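You operate a simulated robot arm through the tools that you are given. There is no shell and no other tool. Be economical: measure what you need, move in short steps, check, and stop when the job is done.

Carry out the task below with a simulated robot arm. There is one attempt and no reset: what you move stays moved.

TASK
Vent the valve tester at the screw named on the card.
Fine: slacken it a quarter turn with the tee spanner of the same number, pump till water shows, tighten it; the spanner goes back in its holder each time.
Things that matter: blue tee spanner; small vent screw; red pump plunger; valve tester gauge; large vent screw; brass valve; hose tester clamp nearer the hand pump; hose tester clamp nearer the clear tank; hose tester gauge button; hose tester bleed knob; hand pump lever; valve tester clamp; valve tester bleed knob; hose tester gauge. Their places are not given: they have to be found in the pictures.

It is judged by the outcome, as a careful person would: the job done as asked, and still so three seconds after it is handed in. It fails if anything else is knocked over, pushed out of place, dropped, spilled or broken.

THE ROBOT
A 6-joint arm with a two-finger parallel gripper, fixed in place. Base frame: the origin is at the foot of the arm, x ahead of it, y to its left, z up; the work surface is at about z = 0.85. Lengths are in m, angles in degrees, forces in N, time in s.
With the tool pointing down near the work surface it reaches from about 0.26 to 0.68 m from the base axis. Its first joint turns from -66.0 to 66.0 degrees. Payload 2.9 kg.
Tool frame: the origin (TCP) lies between the finger pads and is the grasp point; the fingertips stand 0.03 m ahead of it; z points along the fingers, y is the line along which they close. The gripper opens to 0.11 m. The fingers are 0.02 m wide and 0.01 m thick; the gripper's body (0.048 by 0.112 m) begins 0.055 m behind the TCP.
Orientation is that of the tool frame in the base frame, as a unit quaternion [x, y, z, w]. With the fingers straight down and closing along the base's y, the tool's x points along the base's -x, its y along +y and its z along -z.

THE INTERFACE
- The arm moves only by the tool move_arm. Its argument "commands" is a list of rows, each a list of 7 numbers: the gripper command, from -1 (shut) to 1 (fully open), values between in proportion, then the shift along the base's x, y, z in units of 40 mm (1.0 is 40 mm), then the turn, a rotation vector about the base's x, y, z in units of 4 degrees (1.0 is 4 degrees). In form: [[jaw, tx, ty, tz, rx, ry, rz], ...]. A call has 1 to 8 rows; each row shifts and turns the commanded pose from where the row before left it. A call with a number of a shift or a turn outside -1 to 1 is refused whole. A row lasts 0.2 s, in which the tool goes at most 0.05 m and 8.6 degrees; a call with a longer step from one row to the next is refused whole, and so is a gripper value outside its range. A pose out of reach is approached as far as the arm can. The call stops where the force on the tool passes 40 N (or 10 N more than at its start, if that is more) or the arm is blocked; 0.2 s more then pass. The fingers move at their own pace (about 0.108 m/s each) and stop on an object; they squeeze with about 31 N. The grip force told is the motor's: it shows also when the fingers shut on nothing. Time passes only in rows, and 0.2 s behind the last, so rows that do not move let the fingers close. It gives the time, the measured TCP pose, the force on the tool (base axes), the opening and the grip force at its end, in the units of the frame above (readings bear some noise).
- Cameras (640 x 400 px; columns grow to the right, rows downward): "scene" is fixed at [0.098, 0.4555, 1.3964]; the picture's right is [-0.49, -0.87, 0.00], its down [-0.41, 0.23, -0.88] and it looks along [0.77, -0.44, -0.47] (base axes); focal length 326 px, centre (320, 200). "wrist" rides on the gripper at [-0.036, 0, -0.057] in the tool frame; the picture's right is [0.00, -1.00, 0.00], its down [0.97, 0.00, -0.24] and it looks along [0.24, 0.00, 0.97] (tool axes); focal length 218 px, centre (320, 200).
- get_image(camera): a new picture of that camera. No time passes.
- locate(camera, pixels): for up to 12 pixels [column, row] of the newest picture of that camera ("zoom" is the newest enlarged one), the place [x, y, z] in the base frame of the surface seen there, good to about 0.003 m. No time passes.
- close_up(camera, box): a new picture of the part [left, top, right, bottom] of that camera's present view, enlarged. No time passes.
- hand_in(): hands the job in; it is judged then, once.

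Work in short steps. Measure before you move; look again where a grasp or a placing could have gone wrong, and mend it. You have 80 turns and 54 pictures in all, those below and enlarged ones among them. Open the gripper and draw the arm clear of the work before you hand the job in, unless the task says otherwise; then end with one line.

The tools are called after "Call:" as name(argument=value, ...) on one line, values as JSON. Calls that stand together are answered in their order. move_arm: Moves the arm, as the interface text tells. Its arguments: {"type":"object","properties":{"commands":{"type":"array","items":{"type":"array","items":{"type":"number"}}}},"required":["commands"]} The other tools are called the same way: get_image (camera) takes a picture; locate (camera, pixels) gives the place of the surface under pixels of a picture; close_up (camera, box) takes an enlarged picture of a part of a camera's view; hand_in () hands the job in.

At the start:

```text
time_s: 0.0
tcp_pos: [0.3411, 0.1247, 1.2487]
tcp_rot: [0.0, 1.0, -0.001, 0.0]
wrist_force: [-0.6, 0.7, -0.6]
grip_width: 0.1102
finger_force: 0.1
```

scene: 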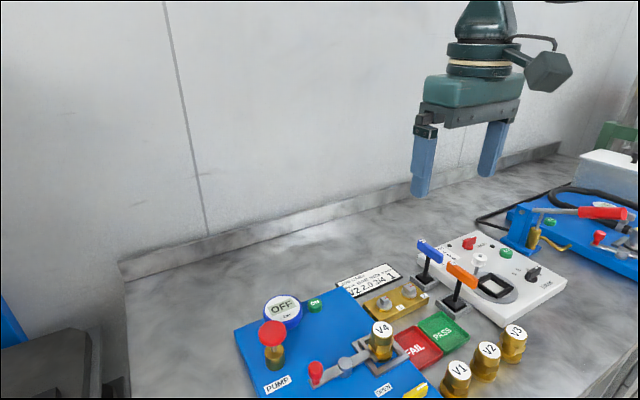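
wrist: 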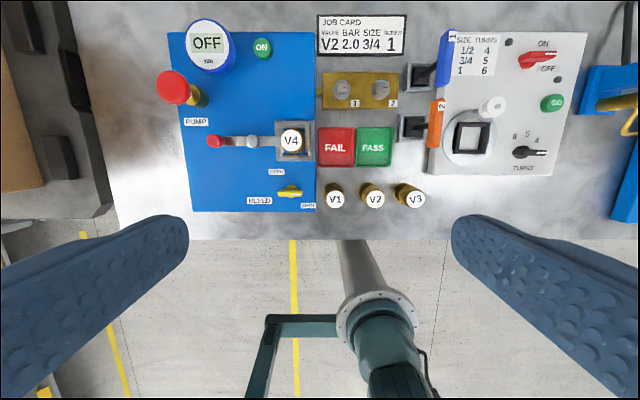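

The card seems to read screw 1 (wrist ~360,45). I zoom in on the card, screws and spanners.

Call:
close_up(camera="wrist", box=[310, 10, 470, 160])

Call:
close_up(camera="scene", box=[320, 220, 520, 345])

Call:
close_up(camera="wrist", box=[150, 10, 330, 220])

```text
2.67 times, centred on (390, 85) of wrist
```

zoom: 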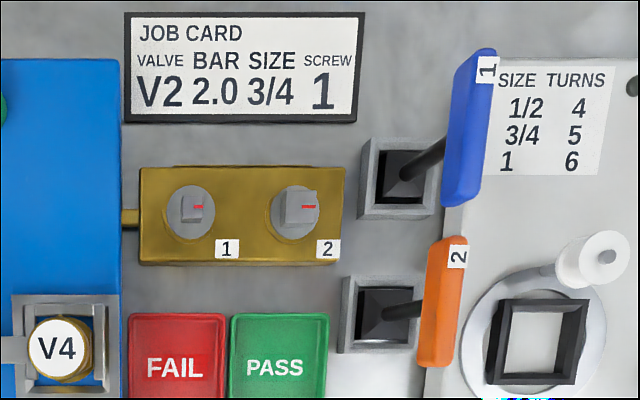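

```text
3.20 times, centred on (420, 282) of scene
```

zoom: 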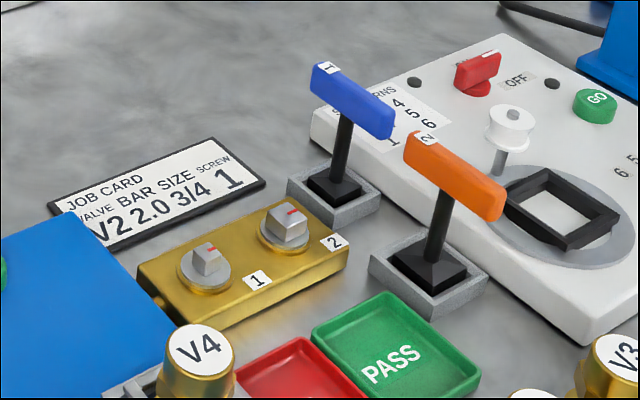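

```text
1.90 times, centred on (240, 115) of wrist
```

zoom: 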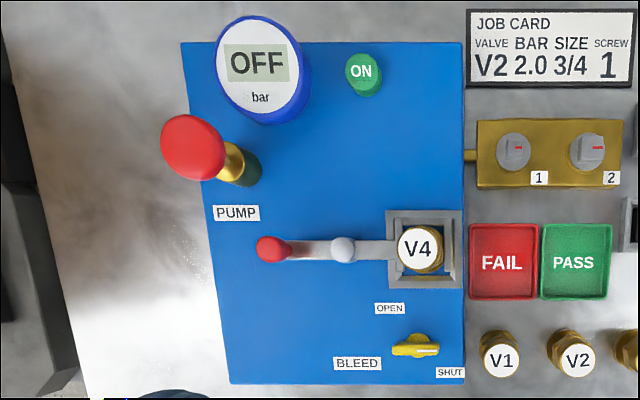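

The card says screw 1; the blue spanner is marked 1 and screw 1 is the small, left one. I measure positions of the screw, spanner and pump.

Call:
locate(camera="wrist", pixels=[[341, 88], [333, 92], [381, 88], [447, 58], [450, 34], [440, 84], [418, 62], [420, 88], [173, 87], [190, 95], [360, 104], [291, 192]])

Call:
locate(camera="scene", pixels=[[423, 243], [438, 258], [430, 251], [427, 266], [423, 277], [414, 276], [437, 281], [385, 301], [272, 331], [273, 362], [384, 312], [385, 297]])

Call:
close_up(camera="scene", box=[370, 230, 450, 310])

```text
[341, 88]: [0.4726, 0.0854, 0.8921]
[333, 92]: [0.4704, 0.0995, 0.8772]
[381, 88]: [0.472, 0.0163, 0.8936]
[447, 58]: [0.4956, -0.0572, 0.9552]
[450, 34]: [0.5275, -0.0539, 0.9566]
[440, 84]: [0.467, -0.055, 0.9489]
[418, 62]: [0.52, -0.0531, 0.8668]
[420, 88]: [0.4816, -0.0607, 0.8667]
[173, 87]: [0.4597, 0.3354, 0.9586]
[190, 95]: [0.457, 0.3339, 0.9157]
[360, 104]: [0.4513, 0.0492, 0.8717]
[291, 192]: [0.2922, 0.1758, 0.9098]
```

```text
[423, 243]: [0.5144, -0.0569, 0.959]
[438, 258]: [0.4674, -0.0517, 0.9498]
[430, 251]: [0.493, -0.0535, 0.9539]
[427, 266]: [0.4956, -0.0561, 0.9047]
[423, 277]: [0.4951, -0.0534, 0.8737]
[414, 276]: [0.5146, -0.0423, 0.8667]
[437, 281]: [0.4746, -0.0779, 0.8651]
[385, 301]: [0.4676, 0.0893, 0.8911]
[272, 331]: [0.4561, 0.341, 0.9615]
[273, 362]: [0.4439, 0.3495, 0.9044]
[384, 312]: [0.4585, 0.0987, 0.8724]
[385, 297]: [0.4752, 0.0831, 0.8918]
```

```text
5.00 times, centred on (410, 270) of scene
```

zoom: 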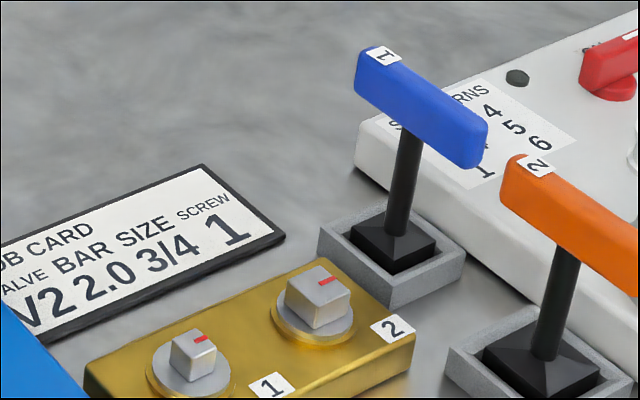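

Blue handle lies along x at about (0.495, -0.055), top z≈0.957. I move above it with jaws half open.

Call:
move_arm(commands=[[0.1, 0.55, -0.643, -0.64, 0, 0, 0], [0.1, 0.55, -0.643, -0.64, 0, 0, 0], [0.1, 0.55, -0.643, -0.64, 0, 0, 0], [0.1, 0.55, -0.643, -0.64, 0, 0, 0], [0.1, 0.55, -0.643, -0.64, 0, 0, 0], [0.1, 0.55, -0.643, -0.64, 0, 0, 0], [0.1, 0.55, -0.643, -0.64, 0, 0, 0], [0.1, 0, 0, 0, 0, 0, 0]])

Call:
get_image(camera="wrist")

```text
time_s: 1.8
tcp_pos: [0.4944, -0.0591, 1.0705]
tcp_rot: [0.0, 1.0, 0.0, -0.001]
wrist_force: [-0.1, 0.7, -0.1]
grip_width: 0.0604
finger_force: 0.1
```

```text
47 pictures are left
```

wrist: 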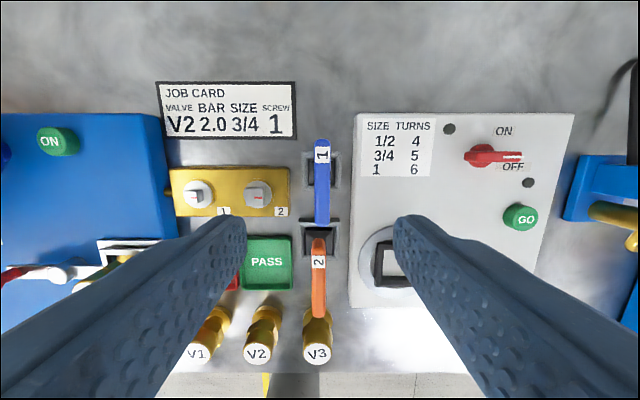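

Handle runs from (322,140) to (322,225). I measure handle, holder, and the screw precisely.

Call:
close_up(camera="wrist", box=[160, 120, 360, 245])

Call:
locate(camera="wrist", pixels=[[322, 142], [322, 180], [322, 220], [316, 180], [328, 180], [308, 153], [338, 153], [308, 183], [338, 183], [193, 192], [198, 196], [255, 191]])

```text
3.20 times, centred on (260, 182) of wrist
```

zoom: 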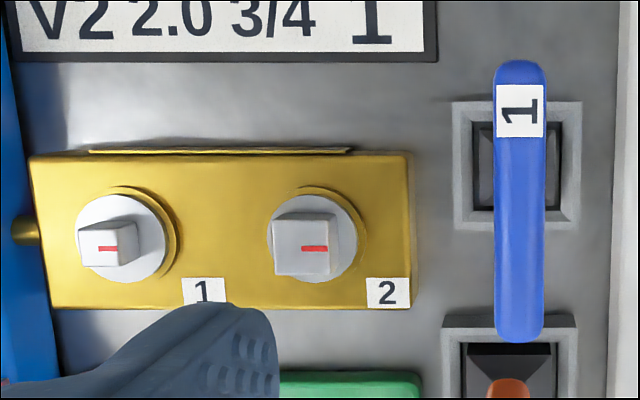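

```text
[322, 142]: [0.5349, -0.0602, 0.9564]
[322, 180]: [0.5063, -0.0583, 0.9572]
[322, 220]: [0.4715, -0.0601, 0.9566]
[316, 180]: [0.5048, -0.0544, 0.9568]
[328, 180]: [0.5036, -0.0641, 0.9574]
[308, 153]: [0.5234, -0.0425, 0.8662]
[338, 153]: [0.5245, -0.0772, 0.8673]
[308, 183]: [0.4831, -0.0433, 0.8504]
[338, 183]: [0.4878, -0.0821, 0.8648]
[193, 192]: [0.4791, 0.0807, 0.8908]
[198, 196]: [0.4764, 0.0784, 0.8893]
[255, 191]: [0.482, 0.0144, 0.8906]
```

Call:
locate(camera="zoom", pixels=[[83, 233], [115, 233], [83, 264], [115, 262], [108, 249], [98, 249], [276, 240], [328, 240], [278, 272], [328, 272], [123, 205], [100, 290]])

Call:
close_up(camera="wrist", box=[170, 165, 234, 205])

```text
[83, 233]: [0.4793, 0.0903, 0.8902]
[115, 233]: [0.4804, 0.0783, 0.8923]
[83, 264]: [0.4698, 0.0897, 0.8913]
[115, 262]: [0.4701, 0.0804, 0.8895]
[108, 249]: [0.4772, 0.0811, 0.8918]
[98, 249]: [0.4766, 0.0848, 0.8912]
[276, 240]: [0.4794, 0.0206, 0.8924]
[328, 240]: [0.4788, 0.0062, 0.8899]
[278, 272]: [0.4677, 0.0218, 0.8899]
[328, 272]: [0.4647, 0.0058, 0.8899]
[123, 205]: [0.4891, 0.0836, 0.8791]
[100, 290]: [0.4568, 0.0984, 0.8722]
```

```text
10.00 times, centred on (202, 185) of wrist
```

zoom: 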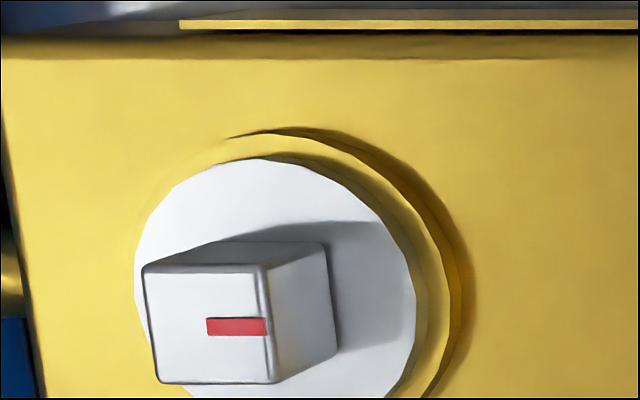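

Call:
locate(camera="zoom", pixels=[[210, 327], [152, 276], [260, 276], [160, 376], [268, 376], [210, 345], [190, 327], [210, 300]])

```text
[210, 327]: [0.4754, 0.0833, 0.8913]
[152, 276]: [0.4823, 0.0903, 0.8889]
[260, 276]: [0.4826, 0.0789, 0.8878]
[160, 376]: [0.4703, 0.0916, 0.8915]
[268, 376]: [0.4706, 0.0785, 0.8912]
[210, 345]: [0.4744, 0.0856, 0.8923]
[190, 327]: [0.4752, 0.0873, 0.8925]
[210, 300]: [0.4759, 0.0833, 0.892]
```

Screw 1 centre ≈ (0.4757, 0.0847), top 0.891. I descend on the blue handle (0.502, -0.0595) with TCP z≈0.948.

Call:
move_arm(commands=[[0.1, 0.19, 0, -0.8, 0, 0, 0], [0.1, 0, 0, -0.8, 0, 0, 0], [0.1, 0, 0, -0.8, 0, 0, 0], [0.1, 0, 0, -0.66, 0, 0, 0], [0.1, 0, 0, 0, 0, 0, 0]])

Call:
get_image(camera="scene")

```text
time_s: 3.0
tcp_pos: [0.5017, -0.0566, 0.9467]
tcp_rot: [0.0, 1.0, -0.001, 0.0]
wrist_force: [-0.1, -0.4, -0.5]
grip_width: 0.0604
finger_force: 0.1
```

```text
44 pictures are left
```

scene: 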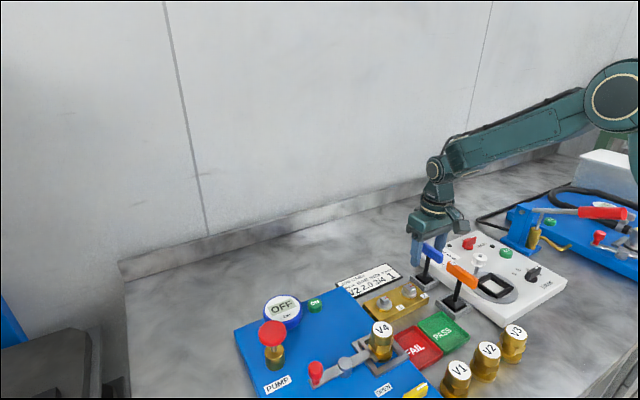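

Handle sits between the fingers; I close the jaws.

Call:
move_arm(commands=[[-1, 0, 0, 0, 0, 0, 0], [-1, 0, 0, 0, 0, 0, 0], [-1, 0, 0, 0, 0, 0, 0]])

```text
time_s: 3.8
tcp_pos: [0.5026, -0.0562, 0.9478]
tcp_rot: [-0.001, 1.0, -0.001, 0.0]
wrist_force: [0.2, -3.8, 0.0]
grip_width: 0.0126
finger_force: 31.2
```

Gripped (12.6 mm). Side force -3.8 N suggests a small y offset; I shift 2 mm in -y and read the force.

Call:
move_arm(commands=[[-1, 0, -0.05, 0, 0, 0, 0], [-1, 0, 0, 0, 0, 0, 0]])

```text
time_s: 4.4
tcp_pos: [0.5027, -0.0575, 0.9469]
tcp_rot: [-0.001, 1.0, 0.0, -0.001]
wrist_force: [0.6, 0.3, -0.2]
grip_width: 0.0126
finger_force: 30.9
```

Force is near zero: this pose is the holder seat reference. I lift straight up 80 mm.

Call:
move_arm(commands=[[-1, 0, 0, 0.4, 0, 0, 0], [-1, 0, 0, 0.4, 0, 0, 0], [-1, 0, 0, 0.6, 0, 0, 0], [-1, 0, 0, 0.6, 0, 0, 0], [-1, 0, 0, 0, 0, 0, 0]])

Call:
close_up(camera="scene", box=[360, 180, 500, 320])

Call:
close_up(camera="wrist", box=[160, 100, 420, 300])

```text
time_s: 5.6
tcp_pos: [0.5034, -0.058, 1.0273]
tcp_rot: [0.0, 1.0, 0.0, -0.001]
wrist_force: [0.1, 0.2, -2.8]
grip_width: 0.013
finger_force: 31.4
```

```text
2.86 times, centred on (430, 250) of scene
```

zoom: 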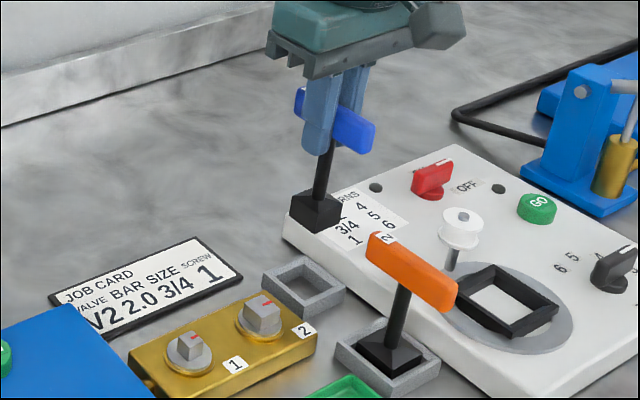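

```text
2.00 times, centred on (290, 200) of wrist
```

zoom: 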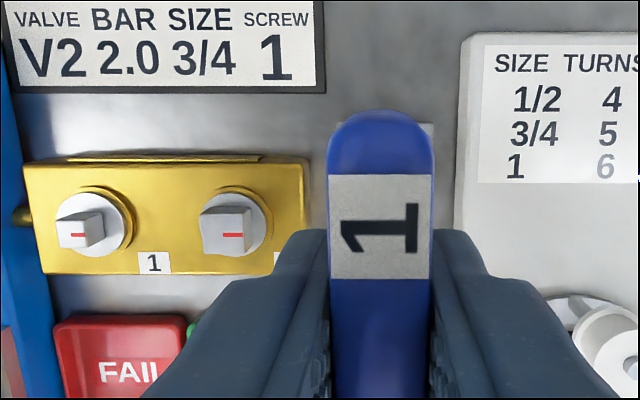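

Spanner is held upright. I measure the socket bottom and empty holder to fix the spanner axis, and screws from the same viewpoint.

Call:
close_up(camera="scene", box=[390, 230, 450, 320])

```text
4.44 times, centred on (420, 275) of scene
```

zoom: 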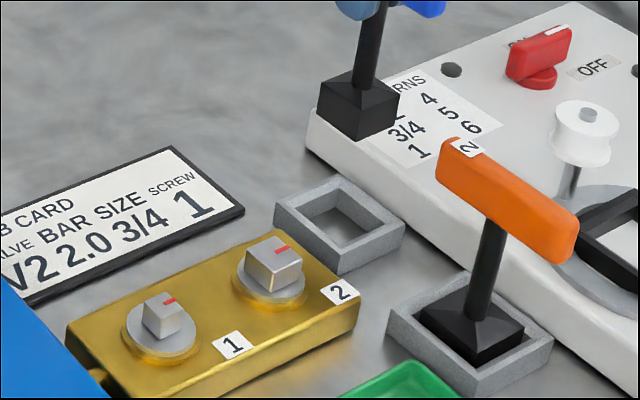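

Call:
locate(camera="zoom", pixels=[[340, 178], [280, 207], [343, 255], [402, 225], [360, 135], [320, 92], [395, 95], [322, 107], [362, 138], [162, 302], [143, 307], [182, 308]])

Call:
locate(camera="zoom", pixels=[[362, 112], [318, 80], [398, 92], [352, 72], [175, 296], [162, 316], [144, 304], [179, 314], [340, 100], [380, 105], [366, 60], [369, 40]])

```text
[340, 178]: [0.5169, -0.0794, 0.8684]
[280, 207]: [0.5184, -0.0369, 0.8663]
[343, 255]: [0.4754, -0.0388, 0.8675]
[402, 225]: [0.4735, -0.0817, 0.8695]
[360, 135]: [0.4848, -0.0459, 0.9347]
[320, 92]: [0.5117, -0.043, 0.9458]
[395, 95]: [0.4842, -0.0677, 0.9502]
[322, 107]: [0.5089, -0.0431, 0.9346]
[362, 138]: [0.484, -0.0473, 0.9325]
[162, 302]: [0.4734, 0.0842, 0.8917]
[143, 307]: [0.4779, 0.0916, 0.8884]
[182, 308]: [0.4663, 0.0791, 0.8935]
```

```text
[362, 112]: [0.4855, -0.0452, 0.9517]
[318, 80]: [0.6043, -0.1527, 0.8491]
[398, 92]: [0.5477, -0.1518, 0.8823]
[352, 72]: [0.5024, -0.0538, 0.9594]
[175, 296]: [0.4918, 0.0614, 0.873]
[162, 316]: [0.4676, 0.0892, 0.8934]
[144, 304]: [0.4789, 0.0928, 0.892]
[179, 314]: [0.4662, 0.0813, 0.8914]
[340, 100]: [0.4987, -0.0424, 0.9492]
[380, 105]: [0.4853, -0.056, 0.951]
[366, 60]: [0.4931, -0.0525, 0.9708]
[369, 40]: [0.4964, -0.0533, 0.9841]
```

Relative offset from spanner axis to screw 1 is about (-0.0255, +0.144). I carry the spanner above the screw, then lower to just above it.

Call:
move_arm(commands=[[-1, -0.16, 0.9, 0, 0, 0, 0], [-1, -0.16, 0.9, 0, 0, 0, 0], [-1, -0.16, 0.9, 0, 0, 0, 0], [-1, -0.16, 0.9, 0, 0, 0, 0], [-1, 0, 0, -0.4, 0, 0, 0], [-1, 0, 0, -0.4, 0, 0, 0], [-1, 0, 0, 0, 0, 0, 0]])

Call:
close_up(camera="scene", box=[350, 230, 450, 330])

Call:
get_image(camera="wrist")

```text
time_s: 7.2
tcp_pos: [0.4782, 0.0869, 0.9941]
tcp_rot: [0.0, 1.0, -0.001, 0.0]
wrist_force: [0.0, 0.2, -3.2]
grip_width: 0.013
finger_force: 31.3
```

```text
4.00 times, centred on (400, 280) of scene
```

zoom: 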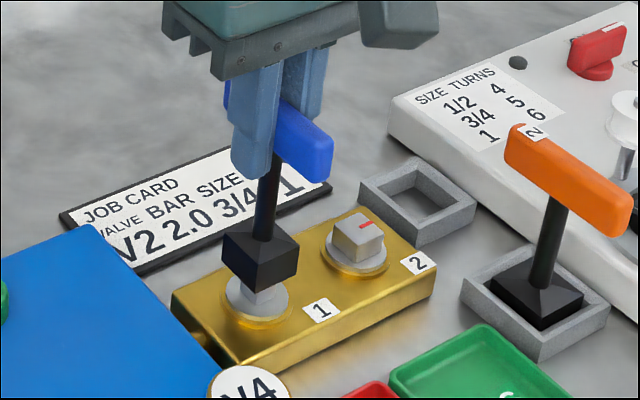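

```text
39 pictures are left
```

wrist: 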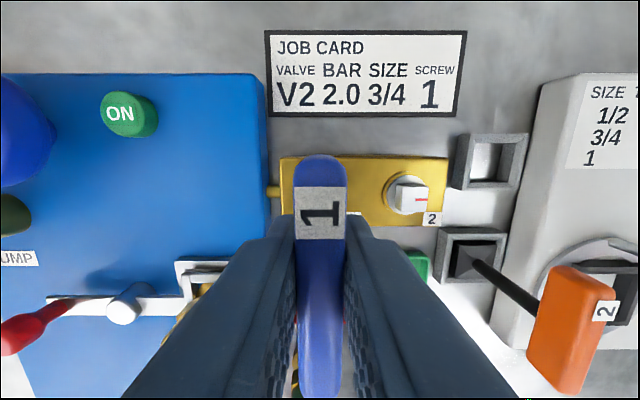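

Call:
close_up(camera="scene", box=[395, 280, 435, 310])

Call:
close_up(camera="scene", box=[365, 280, 405, 320])

```text
13.33 times, centred on (415, 295) of scene
```

zoom: 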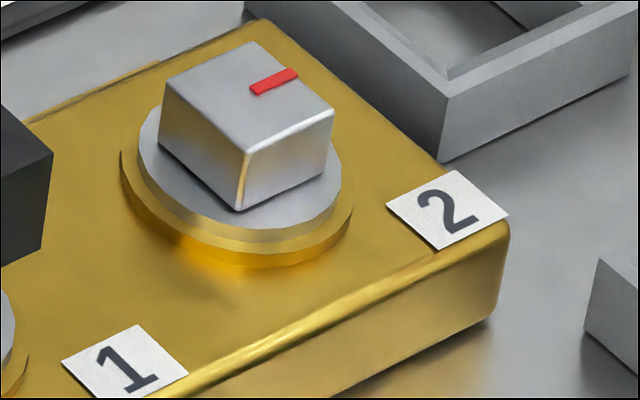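

```text
10.00 times, centred on (385, 300) of scene
```

zoom: 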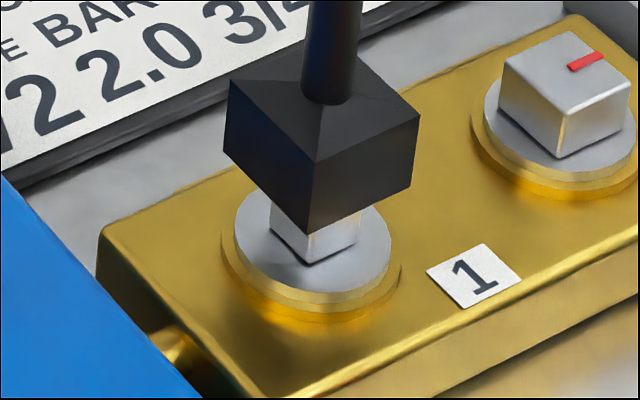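

I locate socket bottom and screw base points in this zoom to check alignment.

Call:
locate(camera="zoom", pixels=[[318, 228], [312, 228], [230, 150], [408, 184], [316, 170], [231, 90], [416, 117], [309, 259], [273, 226], [357, 237], [310, 275], [309, 250]])

Call:
locate(camera="wrist", pixels=[[320, 160], [320, 200], [320, 300], [320, 390], [300, 200], [342, 200], [408, 197], [300, 190], [286, 200], [380, 230], [472, 160], [500, 160]])

```text
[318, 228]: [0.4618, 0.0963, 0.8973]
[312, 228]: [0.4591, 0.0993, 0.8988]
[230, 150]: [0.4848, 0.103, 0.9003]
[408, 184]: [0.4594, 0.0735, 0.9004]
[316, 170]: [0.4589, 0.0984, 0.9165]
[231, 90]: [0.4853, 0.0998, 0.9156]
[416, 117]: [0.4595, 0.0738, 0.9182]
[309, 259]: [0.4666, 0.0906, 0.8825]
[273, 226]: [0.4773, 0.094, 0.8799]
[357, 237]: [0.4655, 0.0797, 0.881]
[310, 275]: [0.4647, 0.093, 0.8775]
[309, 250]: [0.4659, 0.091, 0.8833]
```

```text
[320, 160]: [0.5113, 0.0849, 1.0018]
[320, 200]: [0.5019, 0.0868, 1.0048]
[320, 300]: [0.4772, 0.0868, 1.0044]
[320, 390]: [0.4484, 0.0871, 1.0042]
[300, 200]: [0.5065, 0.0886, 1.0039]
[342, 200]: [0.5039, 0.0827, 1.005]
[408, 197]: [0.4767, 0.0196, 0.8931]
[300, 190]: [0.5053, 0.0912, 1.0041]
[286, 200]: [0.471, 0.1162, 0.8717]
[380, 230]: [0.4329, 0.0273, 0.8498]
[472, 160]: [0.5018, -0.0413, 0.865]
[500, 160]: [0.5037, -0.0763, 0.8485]
```

Alignment is within ~1.5 mm. I nudge y by -1 mm and lower slowly 12 mm, watching force.

Call:
move_arm(commands=[[-1, 0, -0.025, -0.1, 0, 0, 0], [-1, 0, 0, -0.1, 0, 0, 0], [-1, 0, 0, -0.1, 0, 0, 0], [-1, 0, 0, 0, 0, 0, 0]])

Call:
close_up(camera="scene", box=[365, 270, 405, 310])

```text
time_s: 8.2
tcp_pos: [0.4769, 0.0842, 0.9828]
tcp_rot: [0.0, 1.0, -0.001, 0.0]
wrist_force: [0.2, 0.2, -1.9]
grip_width: 0.0131
finger_force: 31.2
```

```text
10.00 times, centred on (385, 290) of scene
```

zoom: 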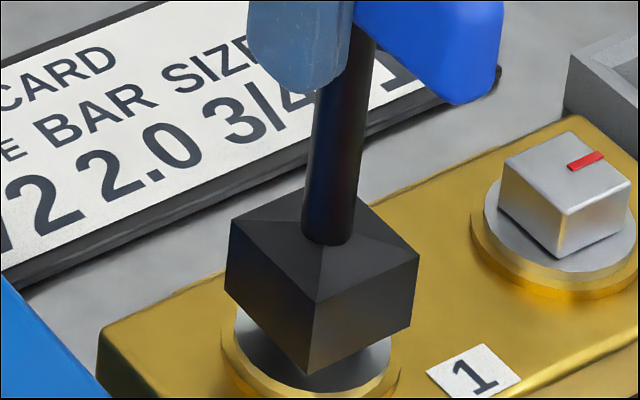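

Socket seems to be entering around the screw with no notable force; continue down 8 mm.

Call:
move_arm(commands=[[-1, 0, 0, -0.1, 0, 0, 0], [-1, 0, 0, -0.1, 0, 0, 0], [-1, 0, 0, 0, 0, 0, 0]])

Call:
close_up(camera="scene", box=[365, 270, 405, 310])

```text
time_s: 9.0
tcp_pos: [0.4767, 0.0838, 0.9754]
tcp_rot: [0.001, 1.0, 0.0, -0.001]
wrist_force: [0.7, 0.3, -2.8]
grip_width: 0.0128
finger_force: 31.0
```

```text
10.00 times, centred on (385, 290) of scene
```

zoom: 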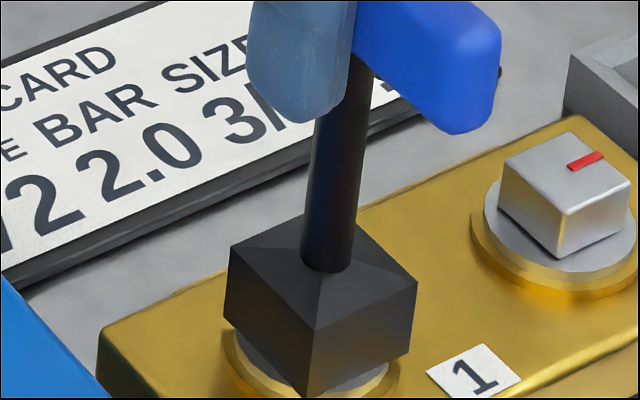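

Seated with no force. I start turning counter-clockwise (+z), 24° first, and check forces.

Call:
move_arm(commands=[[-1, 0, 0, 0, 0, 0, 1], [-1, 0, 0, 0, 0, 0, 1], [-1, 0, 0, 0, 0, 0, 1], [-1, 0, 0, 0, 0, 0, 1], [-1, 0, 0, 0, 0, 0, 1], [-1, 0, 0, 0, 0, 0, 1], [-1, 0, 0, 0, 0, 0, 0]])

Call:
close_up(camera="scene", box=[350, 230, 450, 330])

```text
time_s: 10.6
tcp_pos: [0.4768, 0.0854, 0.9744]
tcp_rot: [-0.208, 0.978, 0.0, 0.001]
wrist_force: [4.5, 9.3, -3.7]
grip_width: 0.0128
finger_force: 31.5
```

```text
4.00 times, centred on (400, 280) of scene
```

zoom: 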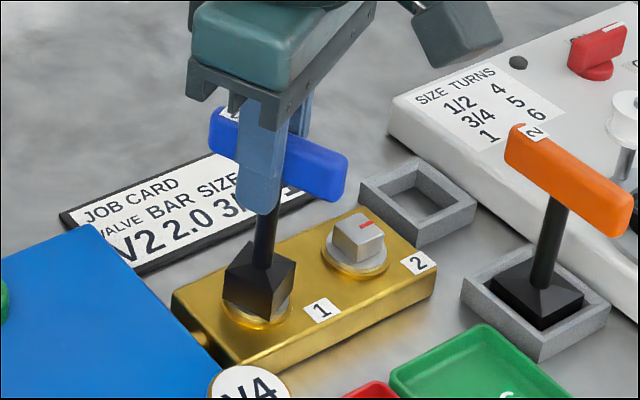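

The spanner turned 24° and a side force (4.5, 9.3) shows the axis is slightly off TCP. I relieve by shifting a bit +y/+x.

Call:
move_arm(commands=[[-1, 0.02, 0.05, 0, 0, 0, 0], [-1, 0, 0, 0, 0, 0, 0]])

```text
time_s: 11.2
tcp_pos: [0.4773, 0.085, 0.9745]
tcp_rot: [-0.207, 0.978, 0.0, -0.001]
wrist_force: [0.0, -0.9, -2.2]
grip_width: 0.0128
finger_force: 30.7
```

Relieved; axis offset about 4.5 mm from TCP. I continue 32° with compensating shifts.

Call:
move_arm(commands=[[-1, -0.003, 0.007, 0, 0, 0, 1], [-1, -0.004, 0.007, 0, 0, 0, 1], [-1, -0.004, 0.006, 0, 0, 0, 1], [-1, -0.005, 0.006, 0, 0, 0, 1], [-1, -0.005, 0.006, 0, 0, 0, 1], [-1, -0.006, 0.005, 0, 0, 0, 1], [-1, -0.006, 0.005, 0, 0, 0, 1], [-1, -0.006, 0.005, 0, 0, 0, 1]])

```text
time_s: 13.0
tcp_pos: [0.4762, 0.0884, 0.9746]
tcp_rot: [-0.47, 0.882, 0.0, 0.0]
wrist_force: [-1.7, -13.5, -7.3]
grip_width: 0.0129
finger_force: 30.6
```

Side force is now -13.5 in y; I relax by -2 mm in y and look.

Call:
move_arm(commands=[[-1, 0, -0.05, 0, 0, 0, 0], [-1, 0, 0, 0, 0, 0, 0]])

Call:
close_up(camera="scene", box=[350, 230, 450, 330])

```text
time_s: 13.6
tcp_pos: [0.4769, 0.0882, 0.976]
tcp_rot: [-0.471, 0.882, 0.0, 0.001]
wrist_force: [-2.6, -3.0, -3.8]
grip_width: 0.0129
finger_force: 30.9
```

```text
4.00 times, centred on (400, 280) of scene
```

zoom: 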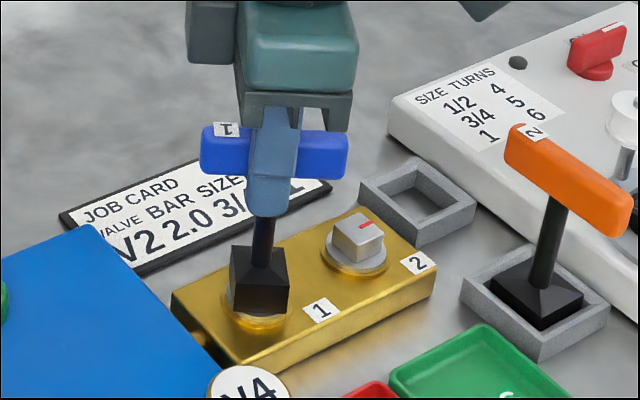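

Fine. I turn another 32° with no shift.

Call:
move_arm(commands=[[-1, 0, 0, 0, 0, 0, 1], [-1, 0, 0, 0, 0, 0, 1], [-1, 0, 0, 0, 0, 0, 1], [-1, 0, 0, 0, 0, 0, 1], [-1, 0, 0, 0, 0, 0, 1], [-1, 0, 0, 0, 0, 0, 1], [-1, 0, 0, 0, 0, 0, 1], [-1, 0, 0, 0, 0, 0, 1]])

```text
time_s: 15.4
tcp_pos: [0.4763, 0.087, 0.975]
tcp_rot: [-0.696, 0.718, 0.0, 0.0]
wrist_force: [-3.1, 11.3, 3.0]
grip_width: 0.0129
finger_force: 30.7
```

At 88°. I add 2° and ease +y 2 mm.

Call:
move_arm(commands=[[-1, 0, 0.045, 0, 0, 0, 0.5], [-1, 0, 0, 0, 0, 0, 0]])

Call:
close_up(camera="scene", box=[365, 260, 405, 310])

```text
time_s: 16.0
tcp_pos: [0.4748, 0.0882, 0.9746]
tcp_rot: [-0.706, 0.708, 0.0, -0.001]
wrist_force: [0.0, 0.3, -3.6]
grip_width: 0.0129
finger_force: 31.1
```

```text
8.00 times, centred on (385, 285) of scene
```

zoom: 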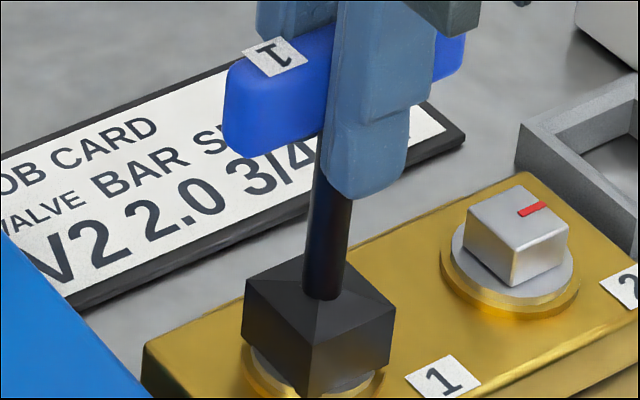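

Forces are nil at 90°. I lift straight off 52 mm and check the red mark.

Call:
move_arm(commands=[[-1, 0, 0, 0.3, 0, 0, 0], [-1, 0, 0, 0.4, 0, 0, 0], [-1, 0, 0, 0.6, 0, 0, 0], [-1, 0, 0, 0, 0, 0, 0]])

Call:
close_up(camera="scene", box=[365, 250, 425, 320])

```text
time_s: 17.0
tcp_pos: [0.4747, 0.0889, 1.0261]
tcp_rot: [0.707, -0.707, 0.0, 0.0]
wrist_force: [-0.1, 1.0, -1.7]
grip_width: 0.0126
finger_force: 31.1
```

```text
5.71 times, centred on (395, 285) of scene
```

zoom: 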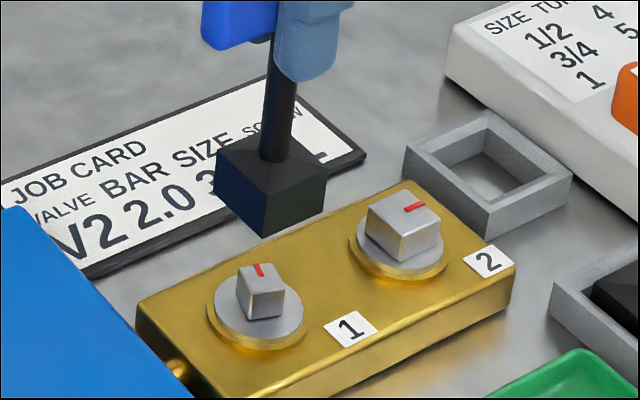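

Call:
close_up(camera="scene", box=[375, 275, 420, 315])

```text
10.00 times, centred on (398, 295) of scene
```

zoom: 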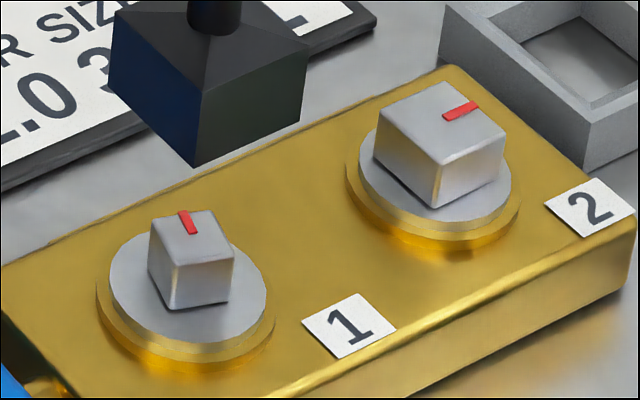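

The red mark shows only about 68° of turn – the socket has ~22° of play. I lower again at the same spot and over-rotate.

Call:
move_arm(commands=[[-1, 0, 0, -0.5, 0, 0, 0], [-1, 0, 0, -0.4, 0, 0, 0], [-1, 0, 0, -0.2, 0, 0, 0], [-1, 0, 0, -0.2, 0, 0, 0], [-1, 0, 0, 0, 0, 0, 0]])

```text
time_s: 18.2
tcp_pos: [0.4754, 0.0873, 0.9742]
tcp_rot: [-0.707, 0.707, 0.0, 0.0]
wrist_force: [-3.7, -3.8, -0.9]
grip_width: 0.0129
finger_force: 31.0
```

Seated again. I rotate +20° more (5 rows of 4°).

Call:
move_arm(commands=[[-1, 0, 0, 0, 0, 0, 1], [-1, 0, 0, 0, 0, 0, 1], [-1, 0, 0, 0, 0, 0, 1], [-1, 0, 0, 0, 0, 0, 1], [-1, 0, 0, 0, 0, 0, 1], [-1, 0, 0, 0, 0, 0, 0.3], [-1, 0, 0, 0, 0, 0, 0]])

Call:
close_up(camera="scene", box=[365, 260, 405, 310])

```text
time_s: 19.8
tcp_pos: [0.4764, 0.0883, 0.9742]
tcp_rot: [0.825, -0.565, 0.0, -0.001]
wrist_force: [-7.9, -2.9, -4.6]
grip_width: 0.0128
finger_force: 31.0
```

```text
8.00 times, centred on (385, 285) of scene
```

zoom: 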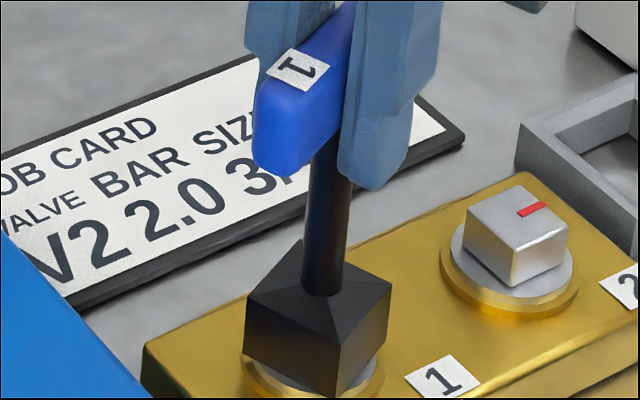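

At 111°. I rotate back 20° through the play, then lift and inspect the mark.

Call:
move_arm(commands=[[-1, 0, 0, 0, 0, 0, -1], [-1, 0, 0, 0, 0, 0, -1], [-1, 0, 0, 0, 0, 0, -1], [-1, 0, 0, 0, 0, 0, -1], [-1, 0, 0, 0.3, 0, 0, -0.6], [-1, 0, 0, 0.4, 0, 0, -0.7], [-1, 0, 0, 0.6, 0, 0, 0], [-1, 0, 0, 0, 0, 0, 0]])

Call:
close_up(camera="scene", box=[375, 275, 420, 315])

```text
time_s: 21.6
tcp_pos: [0.4768, 0.0856, 1.028]
tcp_rot: [0.708, -0.707, 0.0, 0.001]
wrist_force: [-0.8, -0.3, -2.3]
grip_width: 0.0131
finger_force: 30.8
```

```text
10.00 times, centred on (398, 295) of scene
```

zoom: 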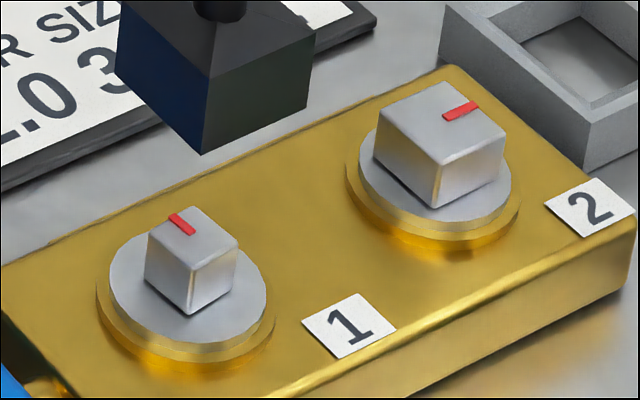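

Mark now points a true quarter turn (edges parallel to screw 2). I bring the spanner back toward its holder while rotating back -90°.

Call:
move_arm(commands=[[-1, 0.03, -0.167, 0, 0, 0, -1], [-1, 0.03, -0.167, 0, 0, 0, -1], [-1, 0.03, -0.167, 0, 0, 0, -1], [-1, 0.03, -0.167, 0, 0, 0, -1], [-1, 0.03, -0.167, 0, 0, 0, -1], [-1, 0.03, -0.167, 0, 0, 0, -1], [-1, 0.03, -0.167, 0, 0, 0, -1], [-1, 0.03, -0.167, 0, 0, 0, -1]])

Call:
move_arm(commands=[[-1, 0.03, -0.167, 0, 0, 0, -1], [-1, 0.03, -0.167, 0, 0, 0, -1], [-1, 0.03, -0.167, 0, 0, 0, -1], [-1, 0.03, -0.167, 0, 0, 0, -1], [-1, 0.03, -0.167, 0, 0, 0, -1], [-1, 0.03, -0.167, 0, 0, 0, -1], [-1, 0.03, -0.167, 0, 0, 0, -1], [-1, 0.03, -0.167, 0, 0, 0, -1]])

Call:
move_arm(commands=[[-1, 0.03, -0.166, 0, 0, 0, -1], [-1, 0.03, -0.166, 0, 0, 0, -1], [-1, 0.03, -0.166, 0, 0, 0, -1], [-1, 0.03, -0.166, 0, 0, 0, -1], [-1, 0.03, -0.166, 0, 0, 0, -1], [-1, 0.03, -0.166, 0, 0, 0, -1], [-1, 0, 0, 0, 0, 0, -0.5], [-1, 0, 0, 0, 0, 0, 0]])

Call:
close_up(camera="scene", box=[390, 220, 460, 300])

```text
time_s: 23.4
tcp_pos: [0.4852, 0.0337, 1.0282]
tcp_rot: [-0.484, 0.875, -0.001, 0.0]
wrist_force: [0.2, -0.9, -3.1]
grip_width: 0.0127
finger_force: 30.9
```

```text
time_s: 25.2
tcp_pos: [0.4955, -0.0188, 1.0267]
tcp_rot: [-0.224, 0.975, 0.0, 0.001]
wrist_force: [-0.7, 0.8, -2.3]
grip_width: 0.0128
finger_force: 31.4
```

```text
time_s: 27.0
tcp_pos: [0.5019, -0.059, 1.0273]
tcp_rot: [0.001, 1.0, -0.001, -0.001]
wrist_force: [0.2, -0.3, -1.8]
grip_width: 0.0131
finger_force: 30.9
```

```text
5.00 times, centred on (425, 260) of scene
```

zoom: 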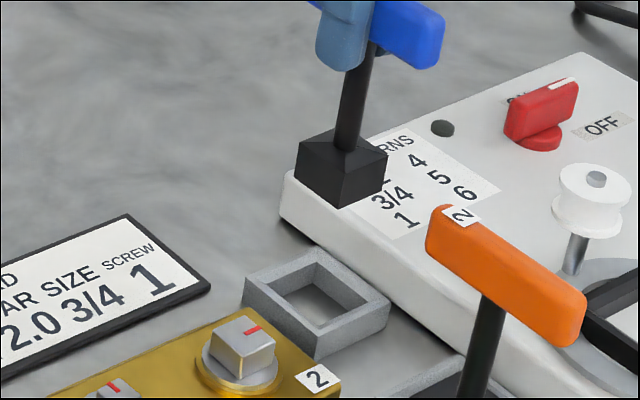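

Back above the holder, pose matches the lift pose. I lower 60 mm slowly, then check.

Call:
move_arm(commands=[[-1, 0, 0, -0.5, 0, 0, 0], [-1, 0, 0, -0.5, 0, 0, 0], [-1, 0, 0, -0.2, 0, 0, 0], [-1, 0, 0, -0.2, 0, 0, 0], [-1, 0, 0, -0.1, 0, 0, 0], [-1, 0, 0, 0, 0, 0, 0]])

Call:
close_up(camera="scene", box=[390, 230, 460, 310])

```text
time_s: 28.4
tcp_pos: [0.5025, -0.0596, 0.9664]
tcp_rot: [0.0, 1.0, 0.0, -0.001]
wrist_force: [0.6, -0.4, -2.2]
grip_width: 0.0127
finger_force: 30.8
```

```text
5.00 times, centred on (425, 270) of scene
```

zoom: 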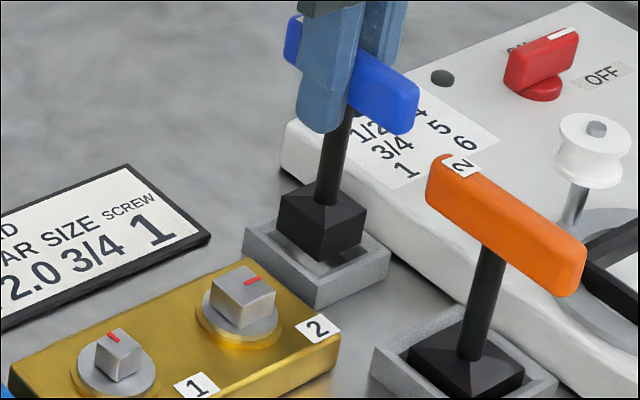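

Socket lines up with the holder opening. I lower the remaining 20 mm in small steps.

Call:
move_arm(commands=[[-1, 0, 0, -0.1, 0, 0, 0], [-1, 0, 0, -0.1, 0, 0, 0], [-1, 0, 0, -0.1, 0, 0, 0], [-1, 0, 0, -0.1, 0, 0, 0], [-1, 0, 0, -0.06, 0, 0, 0], [-1, 0, 0, 0, 0, 0, 0]])

Call:
close_up(camera="scene", box=[390, 230, 460, 310])

```text
time_s: 29.8
tcp_pos: [0.5018, -0.0572, 0.948]
tcp_rot: [-0.001, 1.0, 0.0, 0.0]
wrist_force: [0.1, -0.1, -2.2]
grip_width: 0.013
finger_force: 30.7
```

```text
5.00 times, centred on (425, 270) of scene
```

zoom: 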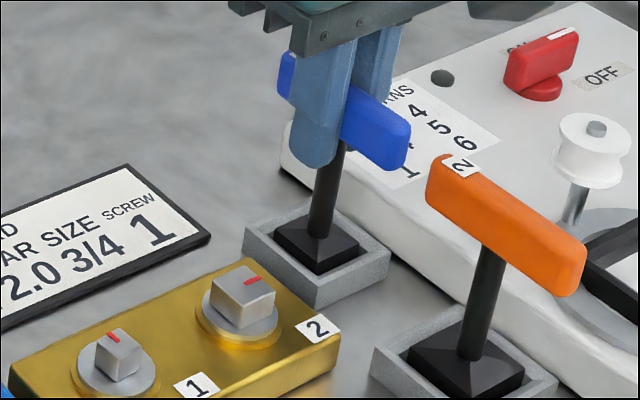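

Inside the holder. I lower another ~2 mm then open the jaws.

Call:
move_arm(commands=[[-1, 0, 0, -0.04, 0, 0, 0], [-1, 0, 0, 0, 0, 0, 0], [0.1, 0, 0, 0, 0, 0, 0], [0.1, 0, 0, 0, 0, 0, 0]])

Call:
close_up(camera="scene", box=[390, 230, 460, 310])

```text
time_s: 30.8
tcp_pos: [0.5017, -0.0564, 0.948]
tcp_rot: [-0.001, 1.0, 0.0, 0.0]
wrist_force: [-0.4, -0.3, 0.2]
grip_width: 0.0604
finger_force: 0.0
```

```text
5.00 times, centred on (425, 270) of scene
```

zoom: 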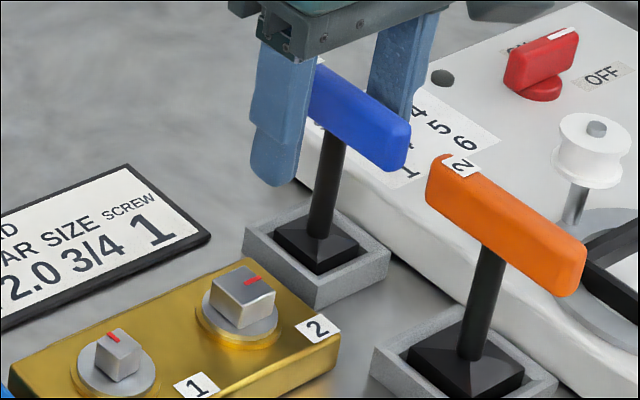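

Spanner stands in its holder. I retreat up and travel to above the red plunger (~0.458, 0.338).

Call:
move_arm(commands=[[0.1, 0, 0, 0.9, 0, 0, 0], [0.1, 0, 0, 0.9, 0, 0, 0], [0.1, 0, 0, 0.9, 0, 0, 0], [0.1, -0.11, 0.99, 0, 0, 0, 0], [0.1, -0.11, 0.99, 0, 0, 0, 0], [0.1, -0.11, 0.99, 0, 0, 0, 0], [0.1, -0.11, 0.99, 0, 0, 0, 0], [0.1, -0.11, 0.99, 0, 0, 0, 0]])

Call:
move_arm(commands=[[-1, -0.11, 0.99, 0, 0, 0, 0], [-1, -0.11, 0.99, 0, 0, 0, 0], [-1, -0.11, 0.99, 0, 0, 0, 0], [-1, -0.11, 0.99, 0, 0, 0, 0], [-1, -0.11, 0.9, 0, 0, 0, 0], [-1, 0, 0, 0, 0, 0, 0]])

Call:
get_image(camera="wrist")

Call:
get_image(camera="scene")

```text
time_s: 32.6
tcp_pos: [0.4808, 0.1371, 1.0556]
tcp_rot: [0.001, 1.0, 0.001, 0.0]
wrist_force: [0.3, 0.5, 0.4]
grip_width: 0.0605
finger_force: 0.0
```

```text
time_s: 34.0
tcp_pos: [0.4579, 0.3336, 1.0552]
tcp_rot: [0.0, 1.0, 0.0, 0.0]
wrist_force: [1.6, -0.5, -0.1]
grip_width: 0.0
finger_force: 31.2
```

```text
23 pictures are left
```

wrist: 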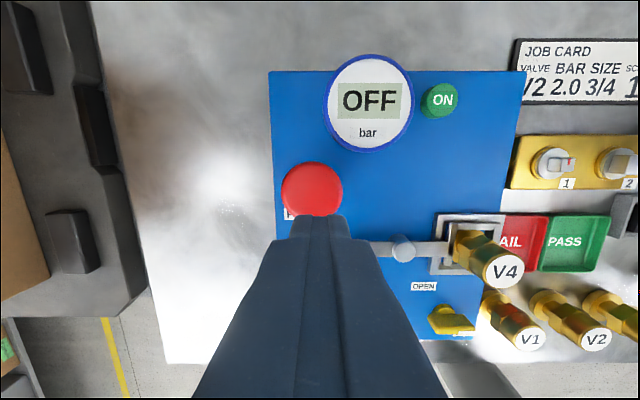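

```text
22 pictures are left
```

scene: 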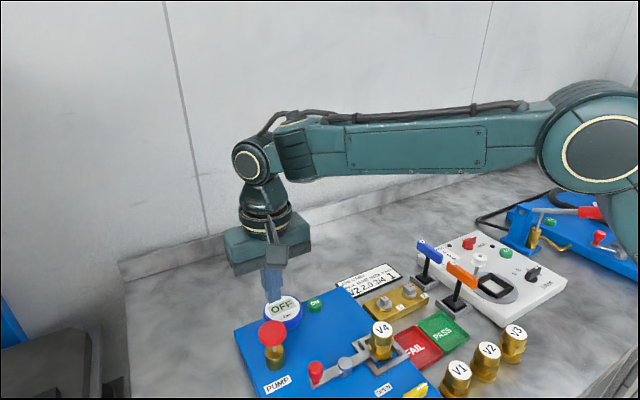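

I measure the knob, and double-check screw 1's mark from this view.

Call:
locate(camera="wrist", pixels=[[313, 188], [284, 188], [340, 188], [313, 165], [313, 210]])

Call:
locate(camera="scene", pixels=[[272, 331], [260, 333], [285, 333], [272, 325], [272, 340], [274, 352], [274, 365]])

Call:
close_up(camera="wrist", box=[500, 130, 640, 200])

```text
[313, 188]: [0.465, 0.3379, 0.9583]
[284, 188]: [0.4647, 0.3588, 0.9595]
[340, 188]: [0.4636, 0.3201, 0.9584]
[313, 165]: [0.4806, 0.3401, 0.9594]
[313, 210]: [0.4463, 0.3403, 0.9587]
```

```text
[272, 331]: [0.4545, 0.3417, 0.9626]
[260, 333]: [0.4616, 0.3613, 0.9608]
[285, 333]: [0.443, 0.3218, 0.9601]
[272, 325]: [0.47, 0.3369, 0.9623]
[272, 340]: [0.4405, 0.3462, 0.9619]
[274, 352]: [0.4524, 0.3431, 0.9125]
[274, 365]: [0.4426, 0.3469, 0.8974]
```

```text
4.57 times, centred on (570, 165) of wrist
```

zoom: 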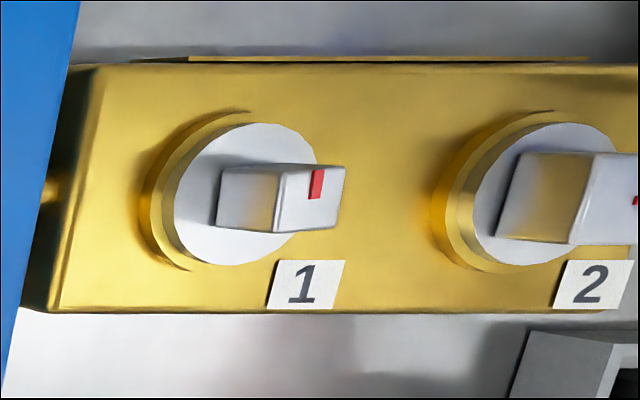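

Knob centre ≈ (0.459, 0.339), top 0.960. With shut fingers I descend to near the knob, then press slowly.

Call:
move_arm(commands=[[-1, 0.02, 0.1, -0.7, 0, 0, 0], [-1, 0, 0, -0.7, 0, 0, 0], [-1, 0, 0, -0.2, 0, 0, 0], [-1, 0, 0, -0.2, 0, 0, 0], [-1, 0, 0, -0.2, 0, 0, 0], [-1, 0, 0, 0, 0, 0, 0]])

Call:
close_up(camera="scene", box=[230, 260, 330, 380])

```text
time_s: 35.4
tcp_pos: [0.4598, 0.3379, 0.974]
tcp_rot: [0.0, 1.0, 0.0, 0.0]
wrist_force: [-1.2, -0.5, 1.7]
grip_width: 0.0
finger_force: 30.6
```

```text
3.33 times, centred on (280, 320) of scene
```

zoom: 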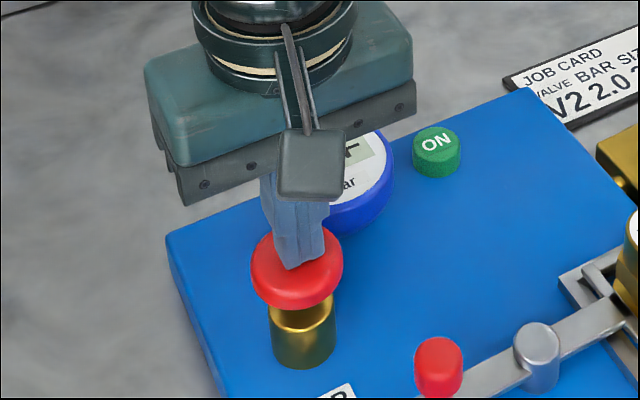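

The knob is moving down easily (fingers on its centre). I press further in small steps.

Call:
move_arm(commands=[[-1, 0, 0, -0.15, 0, 0, 0], [-1, 0, 0, -0.15, 0, 0, 0], [-1, 0, 0, -0.15, 0, 0, 0], [-1, 0, 0, 0, 0, 0, 0]])

Call:
get_image(camera="scene")

```text
time_s: 36.3
tcp_pos: [0.4602, 0.3384, 0.9637]
tcp_rot: [0.0, 1.0, 0.002, 0.001]
wrist_force: [-2.0, -3.2, 8.5]
grip_width: 0.0004
finger_force: 30.7
stopped in row 4: the force on the tool passed its limit (the readings are from after the stop); the commanded pose is now the measured one
```

```text
19 pictures are left
```

scene: 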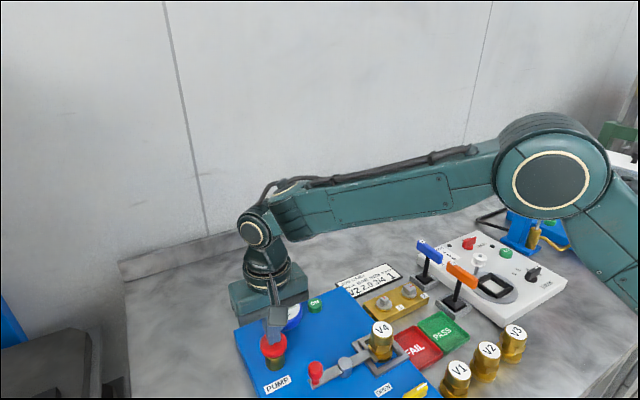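

Stroke bottomed (~25 mm). I raise 35 mm and see if the knob returns and water shows at screw 1.

Call:
move_arm(commands=[[-1, 0, 0, 0.3, 0, 0, 0], [-1, 0, 0, 0.3, 0, 0, 0], [-1, 0, 0, 0.3, 0, 0, 0], [-1, 0, 0, 0, 0, 0, 0]])

Call:
close_up(camera="scene", box=[230, 260, 430, 385])

```text
time_s: 37.3
tcp_pos: [0.4613, 0.3392, 0.9982]
tcp_rot: [-0.001, 1.0, 0.002, 0.001]
wrist_force: [0.3, -0.3, 0.2]
grip_width: 0.0
finger_force: 31.4
```

```text
3.20 times, centred on (330, 322) of scene
```

zoom: 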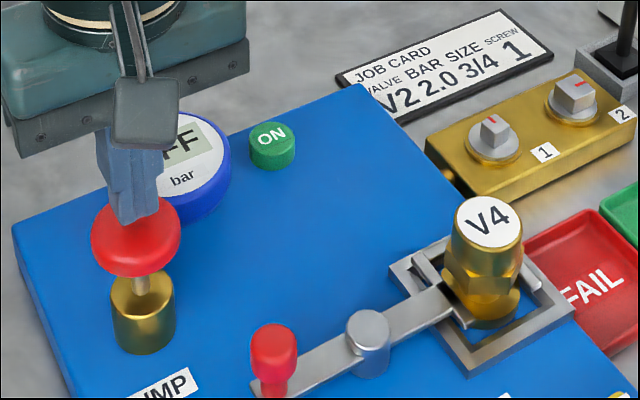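

Knob springs back; no water yet. I give a second stroke.

Call:
move_arm(commands=[[-1, 0, 0, -0.3, 0, 0, 0], [-1, 0, 0, -0.3, 0, 0, 0], [-1, 0, 0, -0.22, 0, 0, 0], [-1, 0, 0, 0, 0, 0, 0], [-1, 0, 0, 0.3, 0, 0, 0], [-1, 0, 0, 0.3, 0, 0, 0], [-1, 0, 0, 0.22, 0, 0, 0], [-1, 0, 0, 0, 0, 0, 0]])

Call:
close_up(camera="scene", box=[360, 270, 430, 320])

```text
time_s: 39.1
tcp_pos: [0.4615, 0.3374, 0.9993]
tcp_rot: [-0.001, 1.0, 0.001, 0.001]
wrist_force: [-0.2, -0.2, 0.6]
grip_width: 0.0
finger_force: 31.1
```

```text
8.00 times, centred on (395, 295) of scene
```

zoom: 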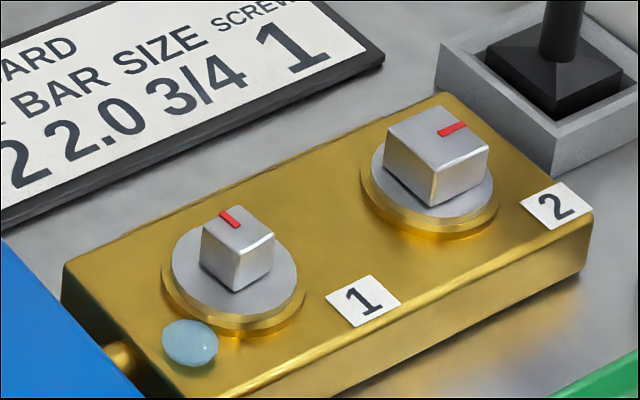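

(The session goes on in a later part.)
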